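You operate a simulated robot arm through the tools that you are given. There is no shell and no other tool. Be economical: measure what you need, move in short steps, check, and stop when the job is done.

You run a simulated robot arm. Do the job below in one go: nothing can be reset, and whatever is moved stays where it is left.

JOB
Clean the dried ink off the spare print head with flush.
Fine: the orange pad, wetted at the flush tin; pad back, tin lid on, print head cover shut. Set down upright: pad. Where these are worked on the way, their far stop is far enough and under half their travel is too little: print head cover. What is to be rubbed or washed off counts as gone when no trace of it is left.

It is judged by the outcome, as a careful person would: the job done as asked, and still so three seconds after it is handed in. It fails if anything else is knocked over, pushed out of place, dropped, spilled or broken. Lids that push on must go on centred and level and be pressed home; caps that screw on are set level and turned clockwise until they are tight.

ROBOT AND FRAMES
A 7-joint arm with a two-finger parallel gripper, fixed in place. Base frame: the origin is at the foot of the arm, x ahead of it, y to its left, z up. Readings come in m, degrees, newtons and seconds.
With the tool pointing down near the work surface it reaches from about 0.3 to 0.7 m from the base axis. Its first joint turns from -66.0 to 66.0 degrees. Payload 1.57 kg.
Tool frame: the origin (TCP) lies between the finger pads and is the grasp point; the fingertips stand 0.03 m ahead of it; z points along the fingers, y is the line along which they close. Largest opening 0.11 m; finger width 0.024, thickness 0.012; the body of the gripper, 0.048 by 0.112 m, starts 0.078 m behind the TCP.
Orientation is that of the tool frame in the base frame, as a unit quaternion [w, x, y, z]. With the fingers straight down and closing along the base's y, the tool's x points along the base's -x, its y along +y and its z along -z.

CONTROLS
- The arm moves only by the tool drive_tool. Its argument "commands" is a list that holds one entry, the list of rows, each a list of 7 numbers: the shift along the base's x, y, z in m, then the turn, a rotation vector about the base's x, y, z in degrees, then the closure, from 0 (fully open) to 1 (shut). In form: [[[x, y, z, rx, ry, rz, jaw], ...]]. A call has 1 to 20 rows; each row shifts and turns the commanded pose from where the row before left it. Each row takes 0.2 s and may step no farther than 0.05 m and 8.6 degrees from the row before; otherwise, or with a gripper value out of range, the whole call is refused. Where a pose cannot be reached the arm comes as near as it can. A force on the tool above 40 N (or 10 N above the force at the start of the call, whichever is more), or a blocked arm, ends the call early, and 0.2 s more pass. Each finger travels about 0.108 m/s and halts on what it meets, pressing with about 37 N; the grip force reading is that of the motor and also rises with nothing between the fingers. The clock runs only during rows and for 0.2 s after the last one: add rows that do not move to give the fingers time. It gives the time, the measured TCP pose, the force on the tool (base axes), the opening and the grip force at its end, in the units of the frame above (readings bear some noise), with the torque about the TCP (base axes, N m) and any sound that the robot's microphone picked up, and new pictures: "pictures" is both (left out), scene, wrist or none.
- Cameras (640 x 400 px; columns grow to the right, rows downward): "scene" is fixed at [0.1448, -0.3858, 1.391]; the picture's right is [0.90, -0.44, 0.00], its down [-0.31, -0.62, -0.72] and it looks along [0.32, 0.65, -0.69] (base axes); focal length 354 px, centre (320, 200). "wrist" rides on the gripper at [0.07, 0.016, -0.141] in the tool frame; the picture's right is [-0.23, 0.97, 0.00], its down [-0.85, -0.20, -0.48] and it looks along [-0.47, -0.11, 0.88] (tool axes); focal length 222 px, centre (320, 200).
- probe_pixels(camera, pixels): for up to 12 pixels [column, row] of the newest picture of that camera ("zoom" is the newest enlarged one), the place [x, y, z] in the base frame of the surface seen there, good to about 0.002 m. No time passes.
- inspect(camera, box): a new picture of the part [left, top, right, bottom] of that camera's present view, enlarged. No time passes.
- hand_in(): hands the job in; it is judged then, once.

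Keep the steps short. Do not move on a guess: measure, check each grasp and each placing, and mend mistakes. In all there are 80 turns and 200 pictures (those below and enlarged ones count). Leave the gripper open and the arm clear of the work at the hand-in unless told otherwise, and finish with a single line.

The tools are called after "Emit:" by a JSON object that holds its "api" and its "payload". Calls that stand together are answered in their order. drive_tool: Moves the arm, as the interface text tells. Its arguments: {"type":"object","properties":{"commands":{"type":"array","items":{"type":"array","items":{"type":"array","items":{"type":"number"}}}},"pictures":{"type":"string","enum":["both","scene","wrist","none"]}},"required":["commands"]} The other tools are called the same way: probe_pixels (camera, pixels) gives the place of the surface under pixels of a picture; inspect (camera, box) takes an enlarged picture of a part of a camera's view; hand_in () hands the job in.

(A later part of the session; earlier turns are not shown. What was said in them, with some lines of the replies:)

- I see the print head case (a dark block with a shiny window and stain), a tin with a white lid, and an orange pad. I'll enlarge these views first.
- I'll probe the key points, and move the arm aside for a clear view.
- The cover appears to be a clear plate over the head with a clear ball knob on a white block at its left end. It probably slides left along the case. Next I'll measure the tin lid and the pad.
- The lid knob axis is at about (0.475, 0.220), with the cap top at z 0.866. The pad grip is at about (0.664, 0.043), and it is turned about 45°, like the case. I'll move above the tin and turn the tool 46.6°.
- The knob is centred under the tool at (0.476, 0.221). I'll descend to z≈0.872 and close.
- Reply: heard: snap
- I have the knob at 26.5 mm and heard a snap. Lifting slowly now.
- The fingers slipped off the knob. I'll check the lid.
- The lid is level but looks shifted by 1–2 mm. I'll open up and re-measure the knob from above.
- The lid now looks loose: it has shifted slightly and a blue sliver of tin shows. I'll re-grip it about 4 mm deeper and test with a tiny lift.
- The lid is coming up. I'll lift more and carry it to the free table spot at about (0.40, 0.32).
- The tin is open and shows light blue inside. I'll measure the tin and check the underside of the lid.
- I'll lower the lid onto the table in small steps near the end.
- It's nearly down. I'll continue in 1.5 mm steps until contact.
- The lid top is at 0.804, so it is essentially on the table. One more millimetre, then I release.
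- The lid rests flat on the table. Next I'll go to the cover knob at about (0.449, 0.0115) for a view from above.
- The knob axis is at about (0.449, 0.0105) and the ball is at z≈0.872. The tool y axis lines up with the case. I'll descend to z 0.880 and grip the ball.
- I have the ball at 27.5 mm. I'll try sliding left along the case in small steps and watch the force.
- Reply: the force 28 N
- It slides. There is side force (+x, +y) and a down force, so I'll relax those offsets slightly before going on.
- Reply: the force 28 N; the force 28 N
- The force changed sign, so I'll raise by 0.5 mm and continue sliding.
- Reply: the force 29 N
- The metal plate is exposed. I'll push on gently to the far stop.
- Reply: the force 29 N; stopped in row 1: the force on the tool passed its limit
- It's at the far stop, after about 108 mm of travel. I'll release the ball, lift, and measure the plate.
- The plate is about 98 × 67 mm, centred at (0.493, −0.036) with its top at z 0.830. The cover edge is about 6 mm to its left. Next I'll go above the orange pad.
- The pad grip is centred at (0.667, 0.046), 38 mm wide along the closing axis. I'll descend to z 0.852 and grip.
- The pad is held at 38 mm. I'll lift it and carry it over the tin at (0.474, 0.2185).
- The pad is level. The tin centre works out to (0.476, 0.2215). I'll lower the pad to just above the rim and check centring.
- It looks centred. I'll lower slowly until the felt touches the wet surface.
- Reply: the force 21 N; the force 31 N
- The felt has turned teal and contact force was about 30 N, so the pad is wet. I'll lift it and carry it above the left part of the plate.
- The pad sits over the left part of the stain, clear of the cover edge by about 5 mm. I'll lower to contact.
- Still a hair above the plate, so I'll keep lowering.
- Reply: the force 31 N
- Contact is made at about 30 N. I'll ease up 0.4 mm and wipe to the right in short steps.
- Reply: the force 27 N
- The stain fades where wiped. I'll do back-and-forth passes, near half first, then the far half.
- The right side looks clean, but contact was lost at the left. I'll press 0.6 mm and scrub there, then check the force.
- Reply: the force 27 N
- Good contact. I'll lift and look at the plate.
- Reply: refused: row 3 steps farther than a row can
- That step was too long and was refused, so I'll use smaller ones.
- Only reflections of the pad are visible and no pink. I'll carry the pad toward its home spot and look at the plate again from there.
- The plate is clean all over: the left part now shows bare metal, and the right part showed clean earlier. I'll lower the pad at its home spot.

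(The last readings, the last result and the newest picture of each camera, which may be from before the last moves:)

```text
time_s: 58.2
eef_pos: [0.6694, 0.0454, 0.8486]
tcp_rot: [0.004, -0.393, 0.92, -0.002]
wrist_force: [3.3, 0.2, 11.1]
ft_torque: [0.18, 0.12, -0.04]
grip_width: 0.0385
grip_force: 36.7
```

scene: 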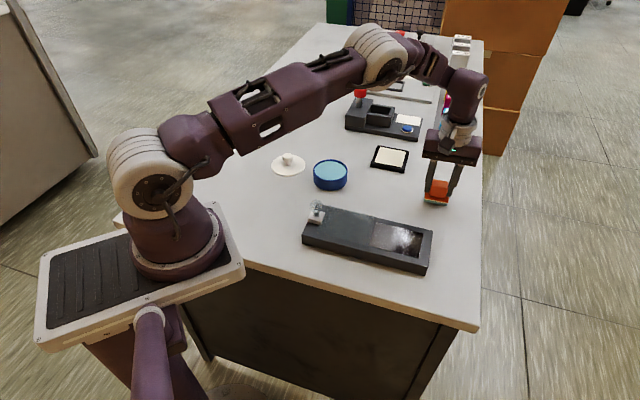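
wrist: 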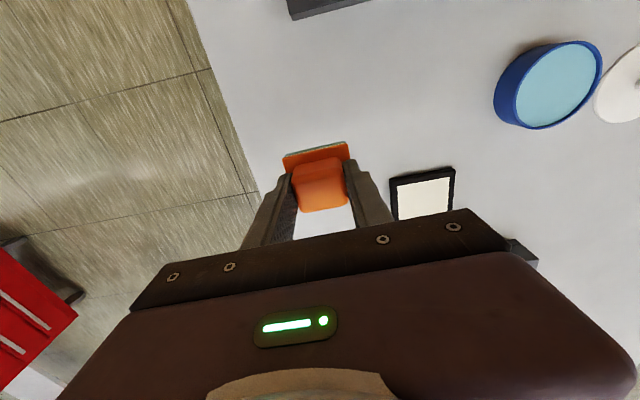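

The pad is on the table (11 N). I'll release and rise.

Emit:
{"api": "drive_tool", "payload": {"commands": [[[0, 0, 0, 0, 0, 0, 0.8], [0, 0, 0, 0, 0, 0, 0.5], [0, 0, 0, 0, 0, 0, 0.2], [0, 0, 0.03, 0, 0, 0, 0.2], [0, 0, 0.04, 0, 0, 0, 0], [0, 0, 0.03, 0, 0, 0, 0], [0, 0, 0, 0, 0, 0, 0]]]}}

Emit:
{"api": "inspect", "payload": {"camera": "scene", "box": [396, 160, 476, 220]}}

```text
time_s: 59.8
eef_pos: [0.6708, 0.044, 0.9464]
tcp_rot: [0.002, -0.394, 0.919, -0.001]
wrist_force: [0.6, -0.2, -0.1]
ft_torque: [-0.03, -0.02, 0.0]
grip_width: 0.1101
grip_force: 0.2
```

scene: 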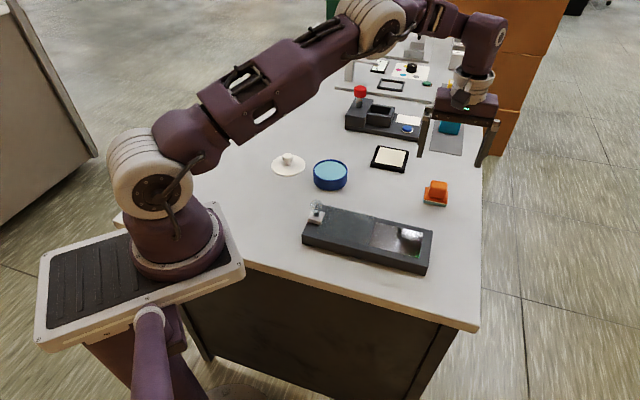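
wrist: 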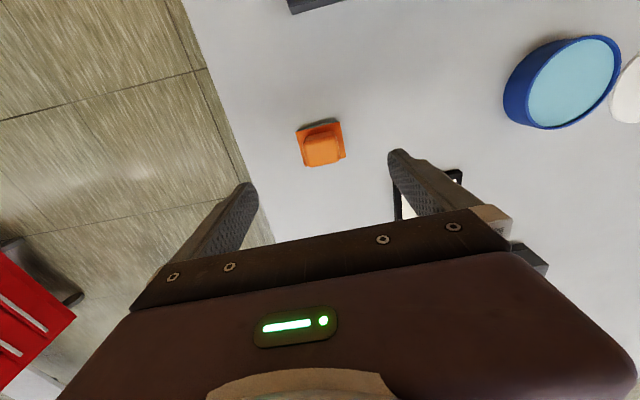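

```text
6.67 times, centred on (436, 190) of scene
```

zoom: 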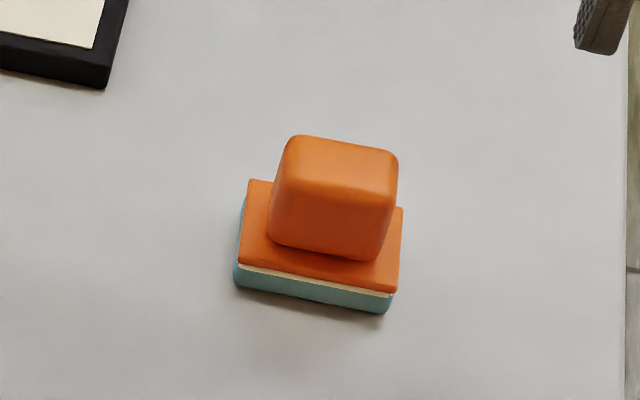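

The pad is upright and back home. Next I'll close the cover: move above its knob at (0.3747, 0.0897).

Emit:
{"api": "drive_tool", "payload": {"commands": [[[-0.0424, 0.0065, 0.0018, 0, 0, 0, 0], [-0.0424, 0.0065, 0.0018, 0, 0, 0, 0], [-0.0424, 0.0065, 0.0018, 0, 0, 0, 0], [-0.0424, 0.0065, 0.0018, 0, 0, 0, 0], [-0.0424, 0.0065, 0.0018, 0, 0, 0, 0], [-0.0424, 0.0065, 0.0018, 0, 0, 0, 0], [-0.0424, 0.0065, 0.0018, 0, 0, 0, 0], [0, 0, 0, 0, 0, 0, 0], [0, 0, 0, 0, 0, 0, 0]]]}}

Emit:
{"api": "inspect", "payload": {"camera": "scene", "box": [360, 210, 440, 270]}}

Emit:
{"api": "inspect", "payload": {"camera": "wrist", "box": [180, 60, 420, 220]}}

```text
time_s: 61.8
eef_pos: [0.3748, 0.0917, 0.9621]
tcp_rot: [0.003, -0.393, 0.919, -0.001]
wrist_force: [-0.2, -0.2, 0.3]
ft_torque: [0.01, -0.01, -0.04]
grip_width: 0.11
grip_force: 0.1
```

scene: 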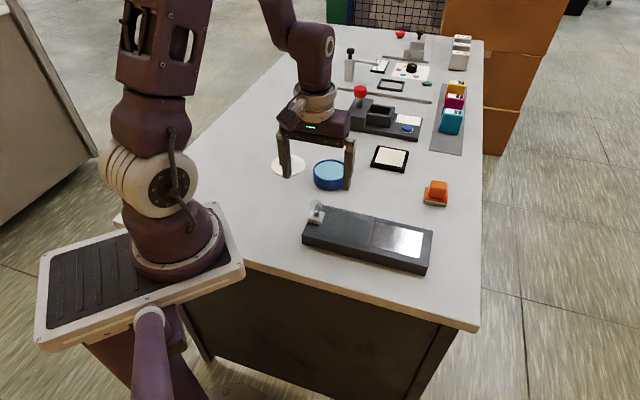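
wrist: 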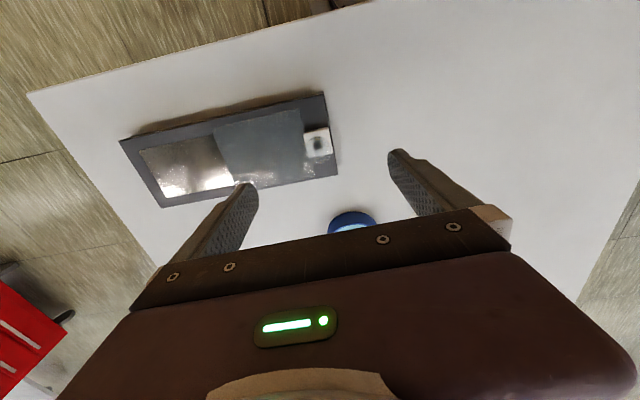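

```text
6.67 times, centred on (400, 240) of scene
```

zoom: 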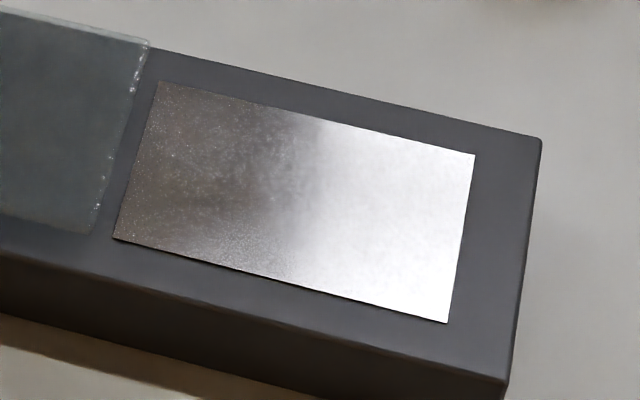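

```text
2.50 times, centred on (300, 140) of wrist
```

zoom: 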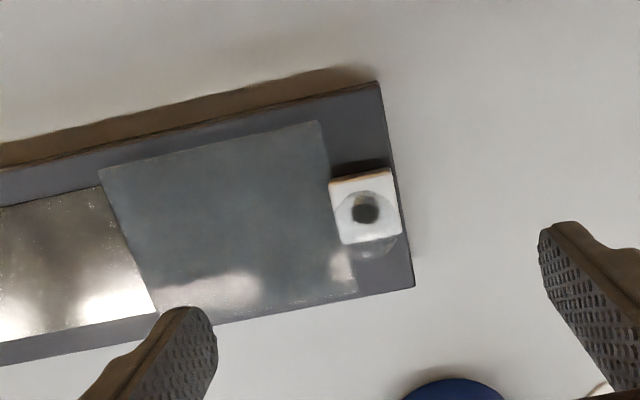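

The plate is spotless. I'll descend and grip the cover ball.

Emit:
{"api": "drive_tool", "payload": {"commands": [[[0, 0, -0.03, 0, 0, 0, 0.2], [0, 0, -0.03, 0, 0, 0, 0.4], [0, 0, -0.018, 0, 0, 0, 0.5], [0, 0, 0, 0, 0, 0, 0.65], [0, 0, 0, 0, 0, 0, 1], [0, 0, 0, 0, 0, 0, 1], [0, 0, 0, 0, 0, 0, 1]]]}}

Emit:
{"api": "inspect", "payload": {"camera": "scene", "box": [280, 180, 376, 260]}}

```text
time_s: 63.4
eef_pos: [0.3751, 0.0882, 0.8821]
tcp_rot: [0.002, -0.393, 0.919, -0.001]
wrist_force: [-0.6, 0.1, -21.6]
ft_torque: [0.61, -0.47, -0.02]
grip_width: 0.0274
grip_force: 37.9
```

scene: 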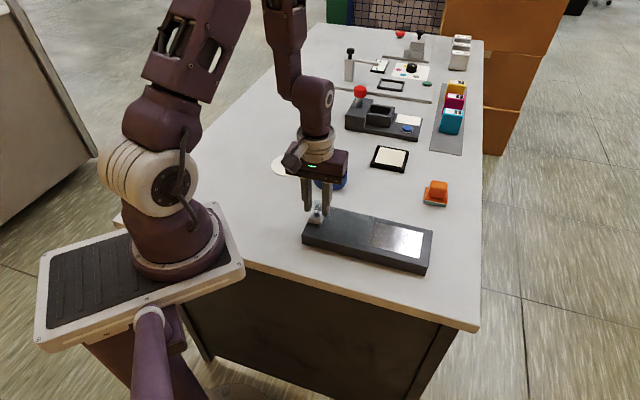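
wrist: 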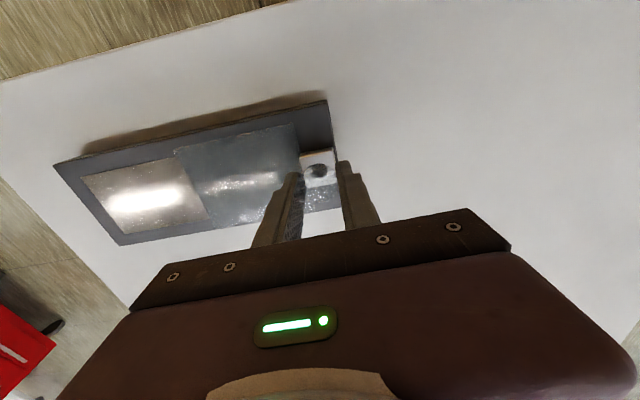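

```text
5.00 times, centred on (328, 220) of scene
```

zoom: 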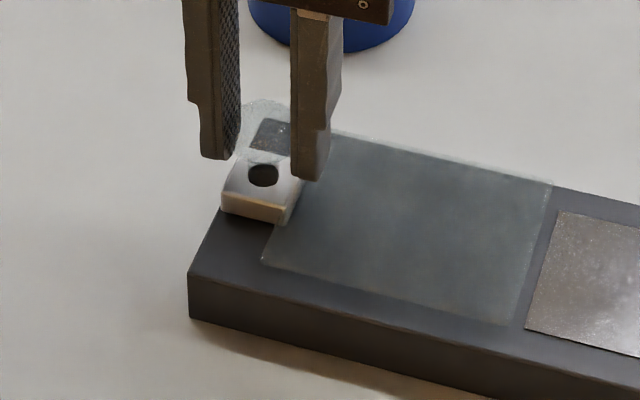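

It's gripped. I'll ease down 0.4 mm and slide the cover right.

Emit:
{"api": "drive_tool", "payload": {"commands": [[[0.0036, -0.0035, -0.0004, 0, 0, 0, 1], [0.0072, -0.0069, 0, 0, 0, 0, 1], [0.0072, -0.0069, 0, 0, 0, 0, 1], [0.0072, -0.0069, 0, 0, 0, 0, 1], [0, 0, 0, 0, 0, 0, 1]]], "pictures": "none"}}

Emit:
{"api": "drive_tool", "payload": {"commands": [[[0.0072, -0.0069, 0, 0, 0, 0, 1], [0.0072, -0.0069, 0, 0, 0, 0, 1], [0.0072, -0.0069, 0, 0, 0, 0, 1], [0, 0, 0, 0, 0, 0, 1]]], "pictures": "none"}}

```text
time_s: 64.6
eef_pos: [0.3985, 0.0644, 0.8825]
tcp_rot: [0.001, -0.393, 0.92, -0.002]
wrist_force: [-8.4, -7.2, 26.3]
ft_torque: [-0.14, 0.33, -0.06]
grip_width: 0.0274
grip_force: 37.9
```

```text
time_s: 65.6
eef_pos: [0.42, 0.0439, 0.8804]
tcp_rot: [0.003, -0.393, 0.919, -0.002]
wrist_force: [-6.6, -5.8, 27.1]
ft_torque: [-0.01, 0.19, 0.08]
grip_width: 0.0276
grip_force: 38.0
```

Emit:
{"api": "drive_tool", "payload": {"commands": [[[0.0069, -0.0072, 0.0004, 0, 0, 0, 1], [0.0072, -0.0069, 0, 0, 0, 0, 1], [0.0072, -0.0069, 0, 0, 0, 0, 1], [0, 0, 0, 0, 0, 0, 1]]], "pictures": "none"}}

Emit:
{"api": "drive_tool", "payload": {"commands": [[[0.0036, -0.0035, 0, 0, 0, 0, 1], [0.0029, -0.0028, 0, 0, 0, 0, 1], [0, 0, 0, 0, 0, 0, 1]]], "pictures": "scene"}}

Emit:
{"api": "inspect", "payload": {"camera": "scene", "box": [330, 190, 450, 280]}}

```text
time_s: 66.6
eef_pos: [0.441, 0.0228, 0.8823]
tcp_rot: [0.002, -0.393, 0.92, -0.001]
wrist_force: [-1.8, 1.3, -28.4]
ft_torque: [0.1, 0.03, 0.04]
grip_width: 0.0277
grip_force: 37.9
```

```text
time_s: 67.4
eef_pos: [0.4484, 0.0157, 0.8823]
tcp_rot: [0.003, -0.392, 0.92, -0.002]
wrist_force: [-4.1, -1.1, 5.6]
ft_torque: [-0.54, 0.9, -0.05]
grip_width: 0.0275
grip_force: 38.2
```

scene: 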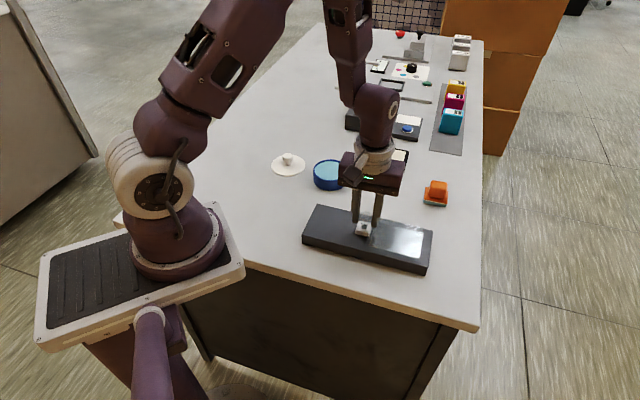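

```text
4.44 times, centred on (390, 235) of scene
```

zoom: 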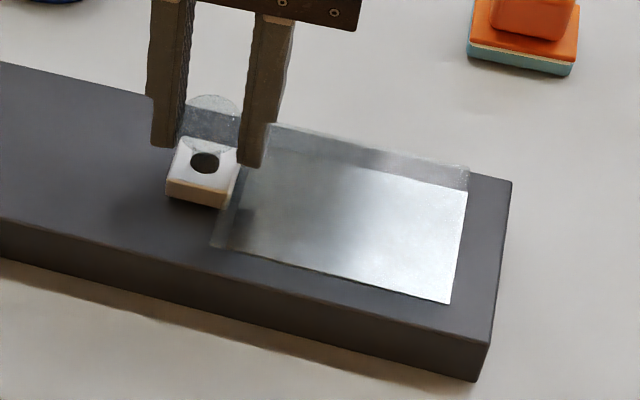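

It needs a few more millimetres to its shut stop.

Emit:
{"api": "drive_tool", "payload": {"commands": [[[0.0014, -0.0014, 0, 0, 0, 0, 1], [0.0011, -0.0011, 0, 0, 0, 0, 1], [0, 0, 0, 0, 0, 0, 1]]], "pictures": "none"}}

Emit:
{"api": "drive_tool", "payload": {"commands": [[[0.0011, -0.0011, 0, 0, 0, 0, 1], [0, 0, 0, 0, 0, 0, 1]]], "pictures": "none"}}

Emit:
{"api": "drive_tool", "payload": {"commands": [[[0.0011, -0.0011, 0, 0, 0, 0, 1], [0, 0, 0, 0, 0, 0, 1]]], "pictures": "scene"}}

Emit:
{"api": "inspect", "payload": {"camera": "scene", "box": [330, 190, 450, 280]}}

```text
time_s: 68.2
eef_pos: [0.4496, 0.0138, 0.8833]
tcp_rot: [0.002, -0.393, 0.92, -0.001]
wrist_force: [-9.0, -6.4, -4.9]
ft_torque: [0.46, -0.22, -0.03]
grip_width: 0.0276
grip_force: 37.4
```

```text
time_s: 68.8
eef_pos: [0.4513, 0.0125, 0.8814]
tcp_rot: [0.002, -0.394, 0.919, -0.002]
wrist_force: [-10.5, -7.7, 8.9]
ft_torque: [-0.7, 0.92, 0.0]
grip_width: 0.0276
grip_force: 38.2
```

```text
time_s: 69.4
eef_pos: [0.4521, 0.0126, 0.8833]
tcp_rot: [0.002, -0.393, 0.92, -0.001]
wrist_force: [-13.2, -12.1, 8.4]
ft_torque: [-0.15, 0.37, 0.16]
grip_width: 0.0277
grip_force: 38.2
```

scene: 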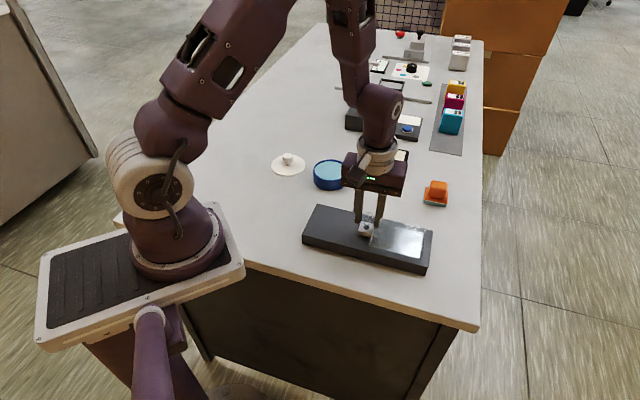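

```text
4.44 times, centred on (390, 235) of scene
```

zoom: 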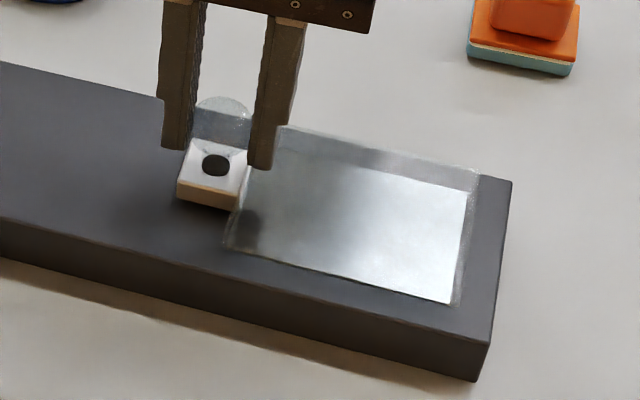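

The force is only sideways, so the stop isn't reached yet. I'll relax sideways and push a bit further.

Emit:
{"api": "drive_tool", "payload": {"commands": [[[0.0004, -0.0018, 0, 0, 0, 0, 1], [0, 0, 0, 0, 0, 0, 1]]], "pictures": "none"}}

Emit:
{"api": "drive_tool", "payload": {"commands": [[[0.0011, -0.0011, 0, 0, 0, 0, 1], [0, 0, 0, 0, 0, 0, 1]]], "pictures": "none"}}

Emit:
{"api": "drive_tool", "payload": {"commands": [[[0.0011, -0.0011, 0, 0, 0, 0, 1], [0, 0, 0, 0, 0, 0, 1]]], "pictures": "scene"}}

Emit:
{"api": "inspect", "payload": {"camera": "scene", "box": [340, 195, 440, 275]}}

```text
time_s: 70.0
eef_pos: [0.4521, 0.0122, 0.8821]
tcp_rot: [0.003, -0.393, 0.919, -0.002]
wrist_force: [-8.0, -3.0, 8.2]
ft_torque: [-0.35, 0.64, 0.06]
grip_width: 0.0277
grip_force: 38.1
```

```text
time_s: 70.8
eef_pos: [0.4525, 0.0108, 0.8829]
tcp_rot: [0.002, -0.394, 0.919, -0.001]
wrist_force: [-7.1, 3.8, 12.7]
ft_torque: [0.26, 0.16, -0.04]
grip_width: 0.0275
grip_force: 37.7
stopped in row 2: the force on the tool passed its limit (the readings are from after the stop); the commanded pose is now the measured one
```

```text
time_s: 71.3
eef_pos: [0.4536, 0.012, 0.8821]
tcp_rot: [0.001, -0.395, 0.919, 0.001]
wrist_force: [-21.0, 19.4, 28.2]
ft_torque: [0.23, 0.48, -0.15]
grip_width: 0.0276
grip_force: 38.1
```

scene: 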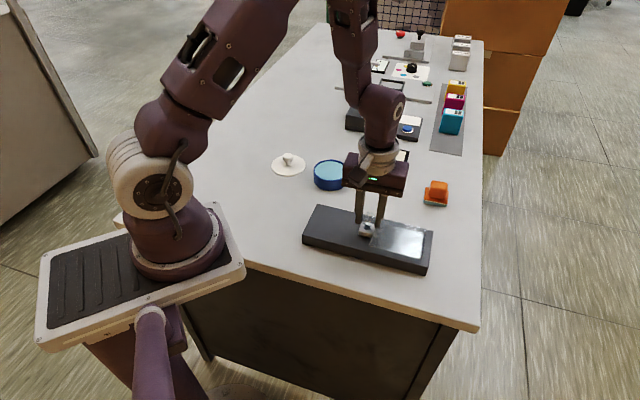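

```text
5.00 times, centred on (390, 235) of scene
```

zoom: 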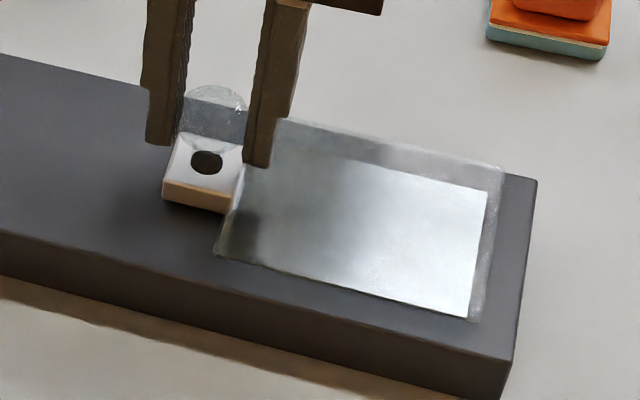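

The cover is at its shut stop (29 N along the slide) and matches the starting picture. I'll relax, release and lift.

Emit:
{"api": "drive_tool", "payload": {"commands": [[[-0.0007, 0.0007, -0.0, 0, 0, 0, 1], [0, 0, 0, 0, 0, 0, 0.8], [0, 0, 0, 0, 0, 0, 0.5], [0, 0, 0, 0, 0, 0, 0.4], [0, 0, 0.04, 0, 0, 0, 0.4], [0, 0, 0.04, 0, 0, 0, 0], [0, 0, 0.02, 0, 0, 0, 0], [0, 0, 0, 0, 0, 0, 0]]], "pictures": "scene"}}

Emit:
{"api": "inspect", "payload": {"camera": "scene", "box": [340, 195, 440, 275]}}

```text
time_s: 73.2
eef_pos: [0.4541, 0.0105, 0.9815]
tcp_rot: [0.002, -0.394, 0.919, 0.0]
wrist_force: [-0.5, 0.7, -0.7]
ft_torque: [-0.02, -0.01, 0.02]
grip_width: 0.11
grip_force: 0.2
```

scene: 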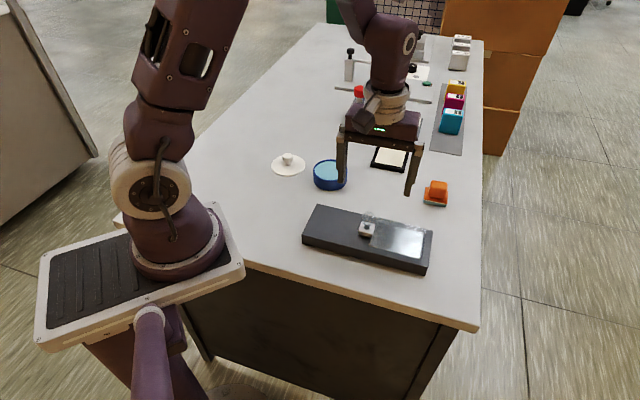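

```text
5.00 times, centred on (390, 235) of scene
```

zoom: 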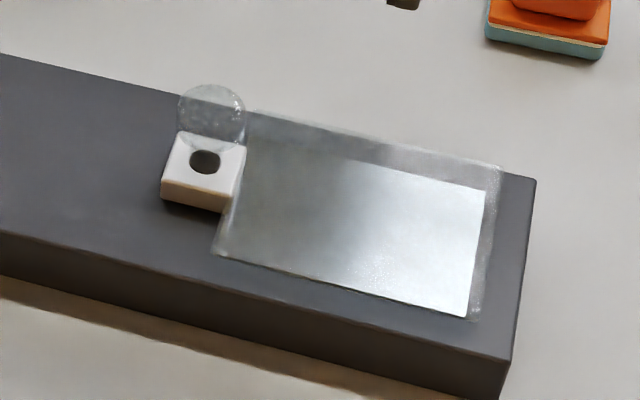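

The cover is shut. Next is the lid, at about (0.400, 0.3215).

Emit:
{"api": "drive_tool", "payload": {"commands": [[[-0.0066, 0.0389, 0, 0, 0, 0, 0], [-0.0066, 0.0389, 0, 0, 0, 0, 0], [-0.0066, 0.0389, 0, 0, 0, 0, 0], [-0.0066, 0.0389, 0, 0, 0, 0, 0], [-0.0066, 0.0389, 0, 0, 0, 0, 0], [-0.0066, 0.0389, -0.01, 0, 0, 0, 0], [-0.0066, 0.0389, -0.015, 0, 0, 0, 0], [-0.0066, 0.0389, -0.015, 0, 0, 0, 0], [0, 0, 0, 0, 0, 0, 0], [0, 0, 0, 0, 0, 0, 0]]]}}

Emit:
{"api": "inspect", "payload": {"camera": "wrist", "box": [270, 95, 370, 195]}}

Emit:
{"api": "probe_pixels", "payload": {"camera": "zoom", "pixels": [[280, 240], [365, 240], [325, 200], [325, 280], [325, 240], [300, 240], [345, 240], [325, 220], [325, 260]]}}

```text
time_s: 75.3
eef_pos: [0.3979, 0.3209, 0.9452]
tcp_rot: [0.001, -0.394, 0.919, 0.0]
wrist_force: [0.5, 0.7, 0.2]
ft_torque: [0.02, -0.01, 0.03]
grip_width: 0.1102
grip_force: 0.0
```

scene: 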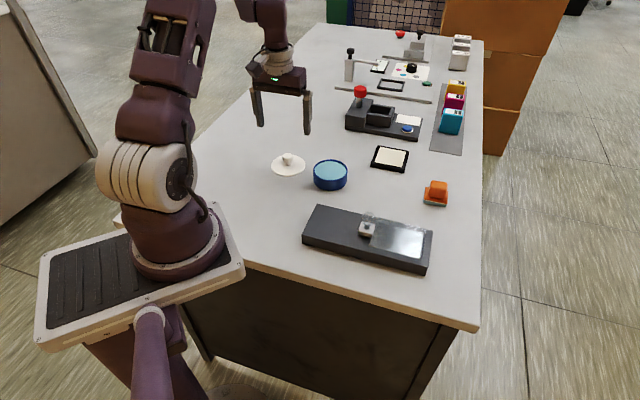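
wrist: 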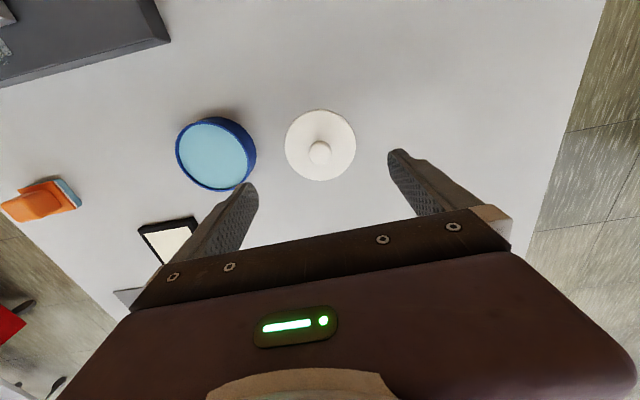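

```text
4.00 times, centred on (320, 145) of wrist
```

zoom: 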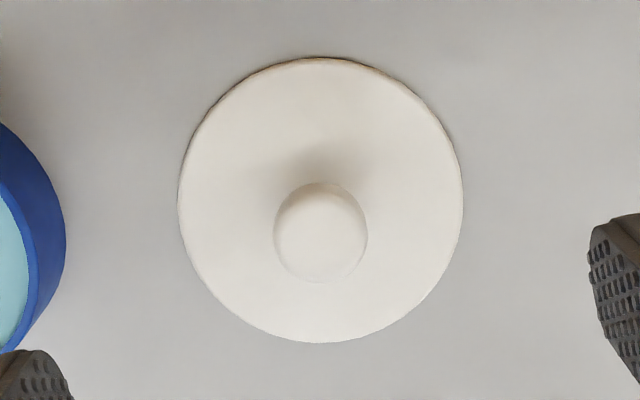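

```text
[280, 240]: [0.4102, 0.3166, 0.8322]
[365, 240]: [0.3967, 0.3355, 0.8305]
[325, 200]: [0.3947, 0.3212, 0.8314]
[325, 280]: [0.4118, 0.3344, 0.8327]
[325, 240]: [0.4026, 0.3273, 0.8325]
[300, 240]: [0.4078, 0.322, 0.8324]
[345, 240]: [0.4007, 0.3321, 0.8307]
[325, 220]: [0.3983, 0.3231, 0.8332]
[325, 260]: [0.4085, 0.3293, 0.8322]
```

The knob centre is at about (0.402, 0.324). I'll descend to z 0.838 and grip.

Emit:
{"api": "drive_tool", "payload": {"commands": [[[0.0007, 0.0009, -0.04, 0, 0, 0, 0.2], [0.0007, 0.0009, -0.04, 0, 0, 0, 0.4], [0, 0, -0.02, 0, 0, 0, 0.5], [0, 0, -0.005, 0, 0, 0, 0.65], [0, 0, 0, 0, 0, 0, 1], [0, 0, 0, 0, 0, 0, 1], [0, 0, 0, 0, 0, 0, 1]]]}}

Emit:
{"api": "drive_tool", "payload": {"commands": [[[0, 0, 0.005, 0, 0, 0, 1], [0, 0, 0.015, 0, 0, 0, 1], [0, 0, 0.03, 0, 0, 0, 1], [0, 0, 0.035, 0, 0, 0, 1], [0, 0, 0, 0, 0, 0, 1]]]}}

Emit:
{"api": "inspect", "payload": {"camera": "scene", "box": [240, 100, 350, 190]}}

```text
time_s: 77.0
eef_pos: [0.4016, 0.325, 0.8381]
tcp_rot: [0.002, -0.395, 0.919, 0.0]
wrist_force: [1.6, -0.2, 0.0]
ft_torque: [0.05, -0.01, -0.03]
grip_width: 0.0261
grip_force: 36.9
```

scene: 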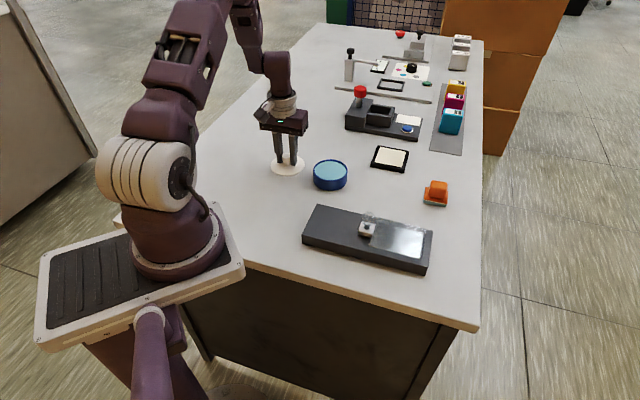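
wrist: 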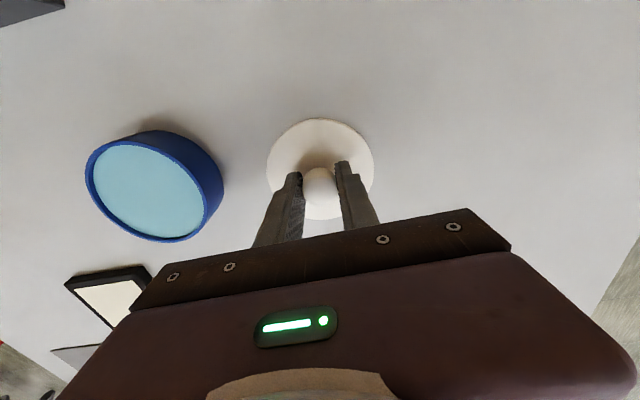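

```text
time_s: 78.2
eef_pos: [0.4007, 0.3257, 0.9231]
tcp_rot: [0.002, -0.394, 0.919, 0.0]
wrist_force: [-0.7, -0.2, -0.7]
ft_torque: [0.0, 0.0, 0.01]
grip_width: 0.0266
grip_force: 36.9
```

scene: 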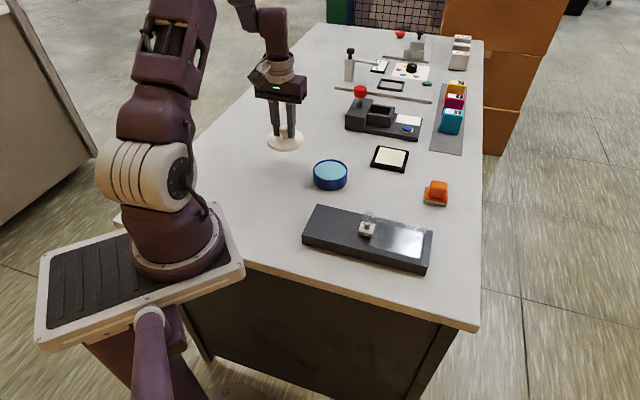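
wrist: 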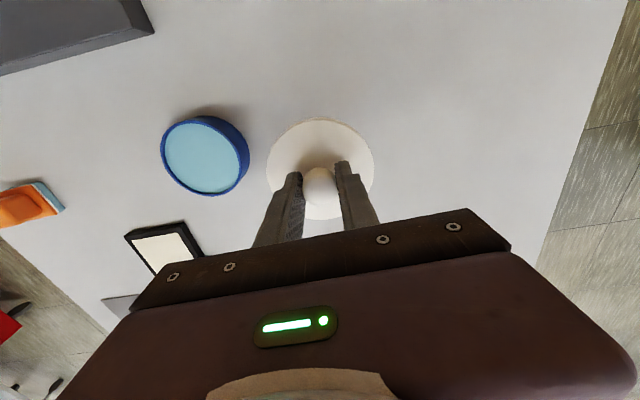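

```text
4.44 times, centred on (295, 145) of scene
```

zoom: 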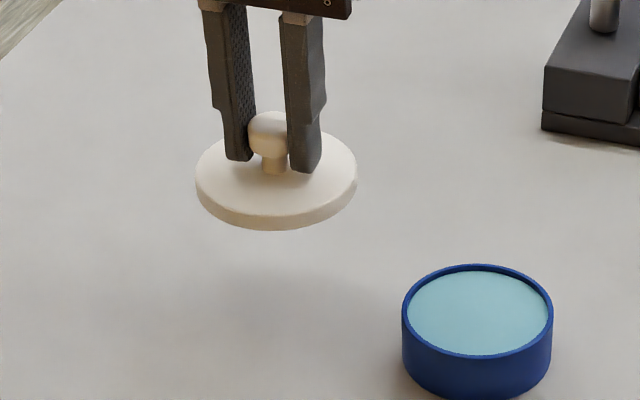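

The lid is held level. I'll move it over the tin, staying above it, and check alignment.

Emit:
{"api": "drive_tool", "payload": {"commands": [[[0.0186, -0.0259, 0, 0, 0, 0, 1], [0.0186, -0.0259, 0, 0, 0, 0, 1], [0.0186, -0.0259, 0, 0, 0, 0, 1], [0.0187, -0.0258, 0, 0, 0, 0, 1], [0, 0, -0.02, 0, 0, 0, 1], [0, 0, -0.01, 0, 0, 0, 1], [0, 0, 0, 0, 0, 0, 1], [0, 0, 0, 0, 0, 0, 1]]]}}

Emit:
{"api": "inspect", "payload": {"camera": "scene", "box": [300, 145, 364, 195]}}

Emit:
{"api": "inspect", "payload": {"camera": "wrist", "box": [240, 90, 400, 240]}}

```text
time_s: 80.0
eef_pos: [0.4772, 0.2213, 0.8906]
tcp_rot: [0.001, -0.395, 0.919, -0.001]
wrist_force: [1.0, 0.4, -0.2]
ft_torque: [0.06, -0.01, 0.0]
grip_width: 0.0264
grip_force: 37.1
```

scene: 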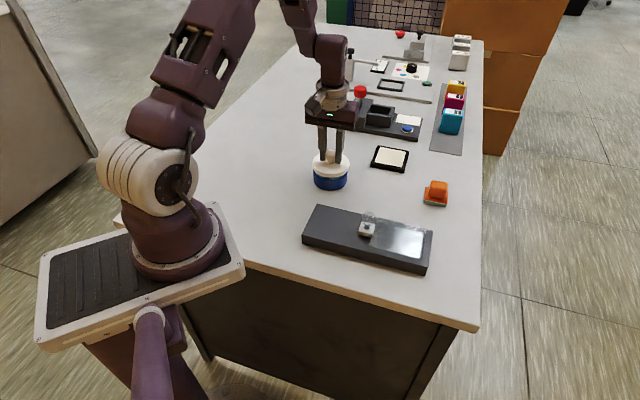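
wrist: 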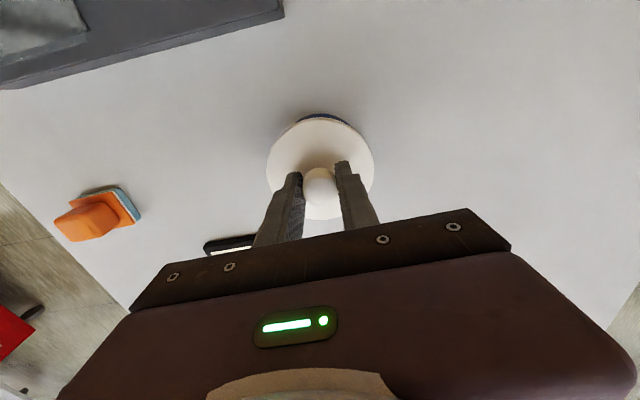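

```text
8.00 times, centred on (332, 170) of scene
```

zoom: 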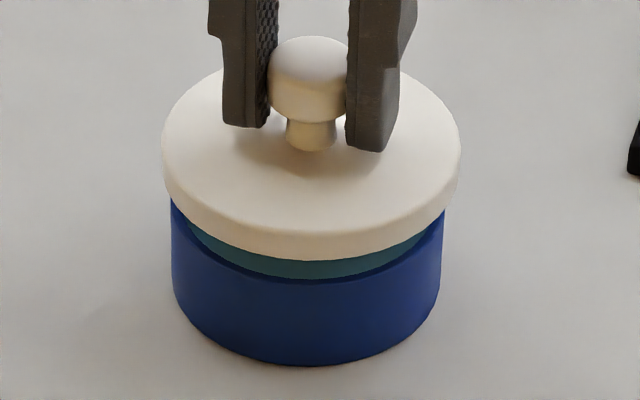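

```text
2.67 times, centred on (320, 165) of wrist
```

zoom: 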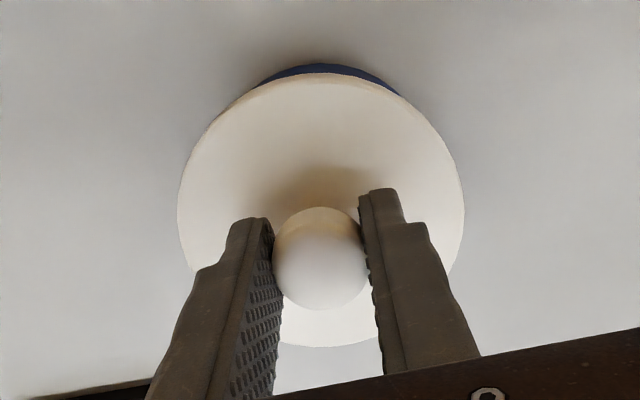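

Emit:
{"api": "inspect", "payload": {"camera": "scene", "box": [300, 145, 364, 185]}}

Emit:
{"api": "probe_pixels", "payload": {"camera": "zoom", "pixels": [[125, 170], [300, 300], [490, 160], [200, 250], [420, 250], [300, 60], [250, 280], [350, 280], [310, 10], [130, 320], [440, 320], [300, 370]]}}

```text
10.00 times, centred on (332, 165) of scene
```

zoom: 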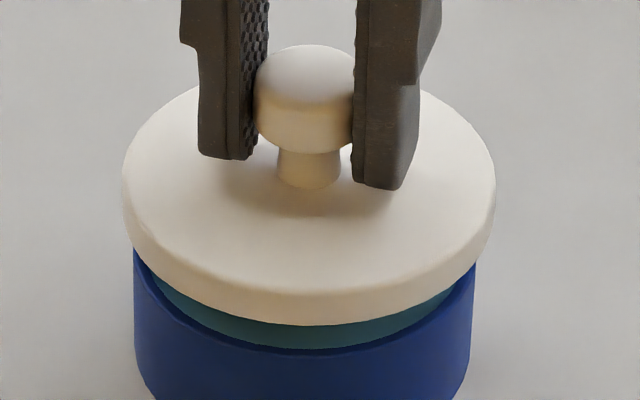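

```text
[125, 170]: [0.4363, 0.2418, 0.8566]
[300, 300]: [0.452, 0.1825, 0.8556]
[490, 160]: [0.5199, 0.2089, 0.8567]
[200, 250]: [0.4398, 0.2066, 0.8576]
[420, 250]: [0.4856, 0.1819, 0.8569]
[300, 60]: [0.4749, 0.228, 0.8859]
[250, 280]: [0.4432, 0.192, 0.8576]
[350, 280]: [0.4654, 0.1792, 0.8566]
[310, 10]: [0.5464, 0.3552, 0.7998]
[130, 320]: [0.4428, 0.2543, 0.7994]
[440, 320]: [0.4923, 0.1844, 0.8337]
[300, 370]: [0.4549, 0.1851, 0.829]
```

The lid is centred over the tin within about 0.5 mm, 21 mm above its seat. I'll lower it onto the rim.

Emit:
{"api": "drive_tool", "payload": {"commands": [[[-0.0004, 0.0002, -0.01, 0, 0, 0, 1], [0, 0, -0.005, 0, 0, 0, 1], [0, 0, -0.002, 0, 0, 0, 1], [0, 0, 0, 0, 0, 0, 1]]], "pictures": "scene"}}

Emit:
{"api": "inspect", "payload": {"camera": "scene", "box": [300, 150, 364, 190]}}

```text
time_s: 81.0
eef_pos: [0.4771, 0.2205, 0.8743]
tcp_rot: [0.002, -0.394, 0.919, 0.001]
wrist_force: [0.4, 0.2, -1.0]
ft_torque: [0.0, -0.01, -0.02]
grip_width: 0.0264
grip_force: 37.0
```

scene: 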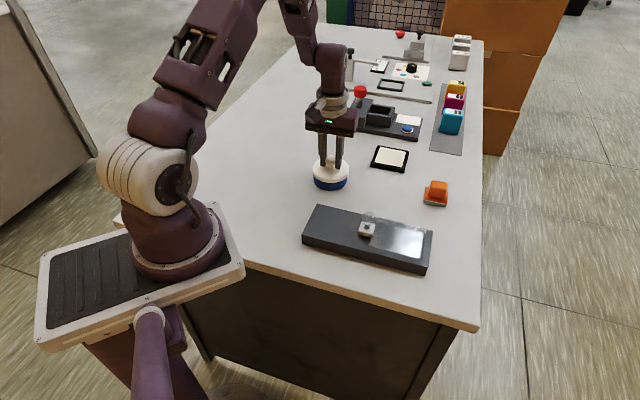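

```text
10.00 times, centred on (332, 170) of scene
```

zoom: 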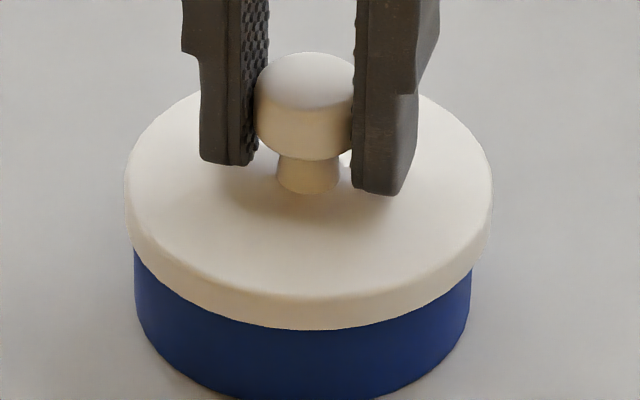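

The lid is slightly right, by about 0.8 mm. I'll correct that and lower to contact.

Emit:
{"api": "drive_tool", "payload": {"commands": [[[-0.0007, 0.0004, 0, 0, 0, 0, 1], [0, 0, -0.002, 0, 0, 0, 1], [0, 0, 0, 0, 0, 0, 1]]], "pictures": "none"}}

Emit:
{"api": "drive_tool", "payload": {"commands": [[[0, 0, -0.001, 0, 0, 0, 1], [0, 0, 0, 0, 0, 0, 1]]], "pictures": "none"}}

Emit:
{"api": "drive_tool", "payload": {"commands": [[[0, 0, -0.001, 0, 0, 0, 1], [0, 0, 0, 0, 0, 0, 1]]], "pictures": "scene"}}

Emit:
{"api": "inspect", "payload": {"camera": "scene", "box": [300, 150, 364, 190]}}

```text
time_s: 81.8
eef_pos: [0.4745, 0.221, 0.8734]
tcp_rot: [0.002, -0.394, 0.919, 0.0]
wrist_force: [0.7, -0.8, -0.4]
ft_torque: [0.01, 0.01, -0.03]
grip_width: 0.0262
grip_force: 37.3
```

```text
time_s: 82.3
eef_pos: [0.4742, 0.2211, 0.8707]
tcp_rot: [0.0, -0.394, 0.919, 0.0]
wrist_force: [0.1, 0.0, -0.4]
ft_torque: [0.01, 0.04, -0.01]
grip_width: 0.0261
grip_force: 36.6
```

```text
time_s: 83.0
eef_pos: [0.4758, 0.2215, 0.8697]
tcp_rot: [0.001, -0.394, 0.919, 0.0]
wrist_force: [-0.1, -0.3, -0.3]
ft_torque: [0.01, 0.0, 0.02]
grip_width: 0.0264
grip_force: 36.6
```

scene: 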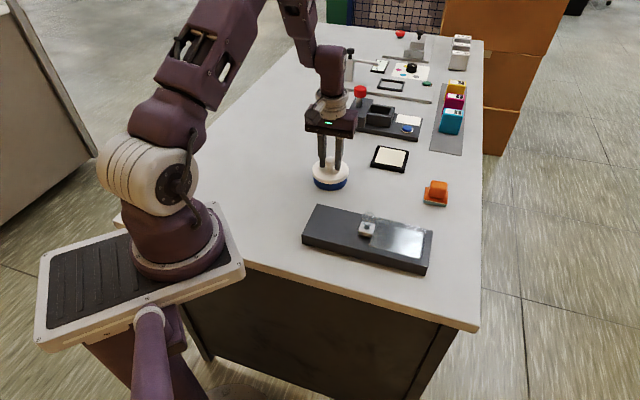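

```text
10.00 times, centred on (332, 170) of scene
```

zoom: 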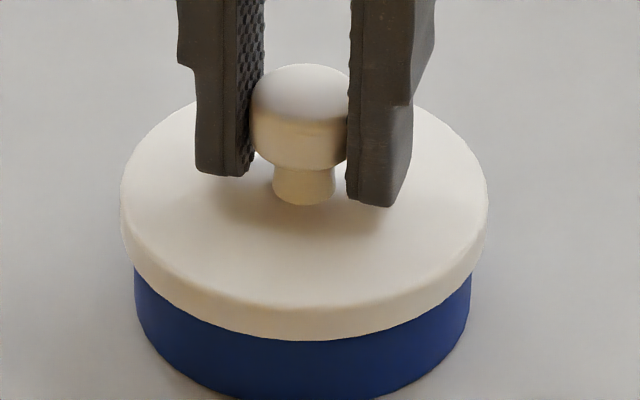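

The lid edges (121–488, bottom row 184) match the original seated view. I'll press down in small steps.

Emit:
{"api": "drive_tool", "payload": {"commands": [[[0, 0, -0.001, 0, 0, 0, 1], [0, 0, 0, 0, 0, 0, 1]]], "pictures": "none"}}

Emit:
{"api": "drive_tool", "payload": {"commands": [[[0, 0, -0.001, 0, 0, 0, 1], [0, 0, 0, 0, 0, 0, 1]]], "pictures": "none"}}

Emit:
{"api": "drive_tool", "payload": {"commands": [[[0, 0, -0.001, 0, 0, 0, 1], [0, 0, 0, 0, 0, 0, 1]]], "pictures": "none"}}

```text
time_s: 83.5
eef_pos: [0.4761, 0.2211, 0.8703]
tcp_rot: [0.002, -0.393, 0.919, -0.001]
wrist_force: [0.4, 0.7, -0.4]
ft_torque: [-0.03, -0.01, -0.01]
grip_width: 0.0264
grip_force: 37.0
```

```text
time_s: 84.2
eef_pos: [0.4768, 0.2216, 0.8695]
tcp_rot: [0.003, -0.394, 0.919, -0.001]
wrist_force: [-4.4, 4.0, 27.4]
ft_torque: [-0.06, 0.23, 0.13]
grip_width: 0.0263
grip_force: 36.8
heard: snap
```

```text
time_s: 84.5
eef_pos: [0.4761, 0.2211, 0.8693]
tcp_rot: [0.002, -0.395, 0.919, 0.001]
wrist_force: [-5.1, -1.2, 7.7]
ft_torque: [0.02, 0.08, 0.11]
grip_width: 0.0264
grip_force: 36.9
stopped in row 1: the force on the tool passed its limit (the readings are from after the stop); the commanded pose is now the measured one
```

A snap: the lid is pressed home. I'll open the fingers gently and listen.

Emit:
{"api": "drive_tool", "payload": {"commands": [[[0, 0, 0, 0, 0, 0, 1], [0, 0, 0, 0, 0, 0, 0.75], [0, 0, 0, 0, 0, 0, 0.6], [0, 0, 0, 0, 0, 0, 0.5], [0, 0, 0, 0, 0, 0, 0.4]]], "pictures": "none"}}

Emit:
{"api": "drive_tool", "payload": {"commands": [[[0, 0, 0.03, 0, 0, 0, 0.4], [0, 0, 0.04, 0, 0, 0, 0.2], [0, 0, 0.04, 0, 0, 0, 0], [0, 0, 0, 0, 0, 0, 0]]]}}

Emit:
{"api": "inspect", "payload": {"camera": "scene", "box": [300, 150, 364, 190]}}

Emit:
{"api": "probe_pixels", "payload": {"camera": "zoom", "pixels": [[130, 200], [300, 310], [480, 200], [310, 110], [220, 130], [400, 120]]}}

Emit:
{"api": "inspect", "payload": {"camera": "wrist", "box": [270, 90, 370, 190]}}

```text
time_s: 85.8
eef_pos: [0.4776, 0.2211, 0.8688]
tcp_rot: [0.004, -0.395, 0.919, 0.0]
wrist_force: [-0.2, 0.9, 0.0]
ft_torque: [-0.01, 0.02, 0.01]
grip_width: 0.0661
grip_force: 0.0
```

```text
time_s: 86.8
eef_pos: [0.4749, 0.2232, 0.9805]
tcp_rot: [0.003, -0.395, 0.919, 0.001]
wrist_force: [0.1, -0.8, -0.2]
ft_torque: [-0.01, 0.01, 0.0]
grip_width: 0.11
grip_force: 0.0
```

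scene: 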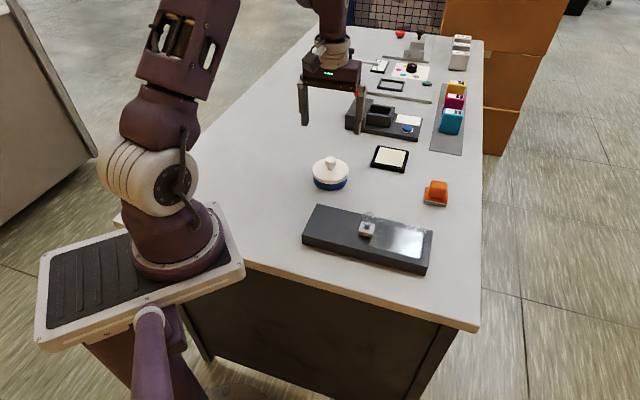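
wrist: 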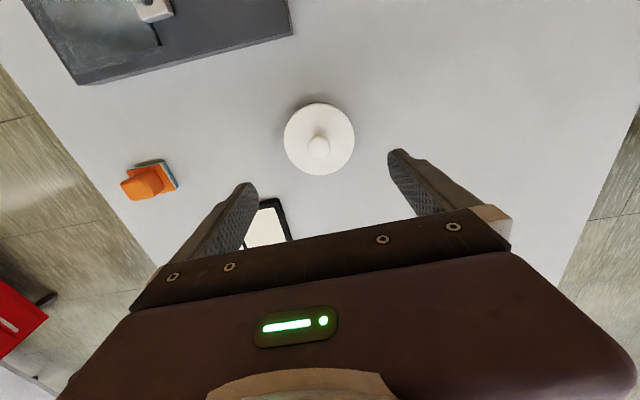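

```text
10.00 times, centred on (332, 170) of scene
```

zoom: 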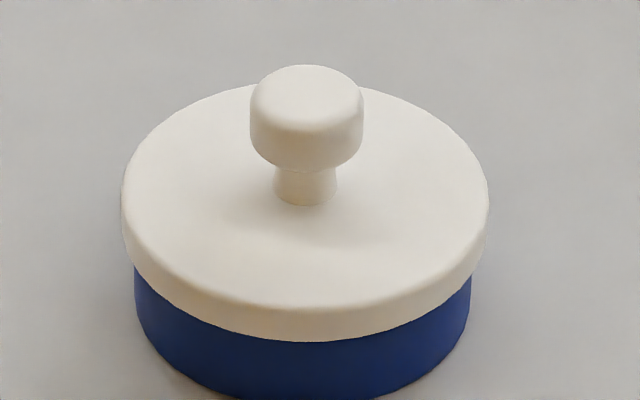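

```text
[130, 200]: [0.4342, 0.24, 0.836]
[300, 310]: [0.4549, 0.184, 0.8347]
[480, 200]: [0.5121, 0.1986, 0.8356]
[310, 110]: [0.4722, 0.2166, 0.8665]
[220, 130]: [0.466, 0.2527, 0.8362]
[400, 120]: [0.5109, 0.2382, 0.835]
```

```text
4.00 times, centred on (320, 140) of wrist
```

zoom: 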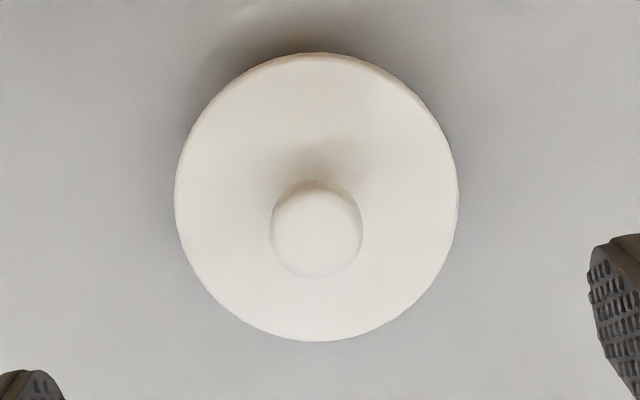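

The lid sits level at z 0.836, centred and matching the starting view. The cover is shut, the plate is clean, the pad is upright at home, and the gripper is open and clear. Handing in.

Emit:
{"api": "hand_in", "payload": {}}

```text
The job is handed in.
```

The dried ink is off the print head with no trace visible, the orange pad is back upright, the tin lid snapped home level, the print head cover is shut, and the job is handed in.
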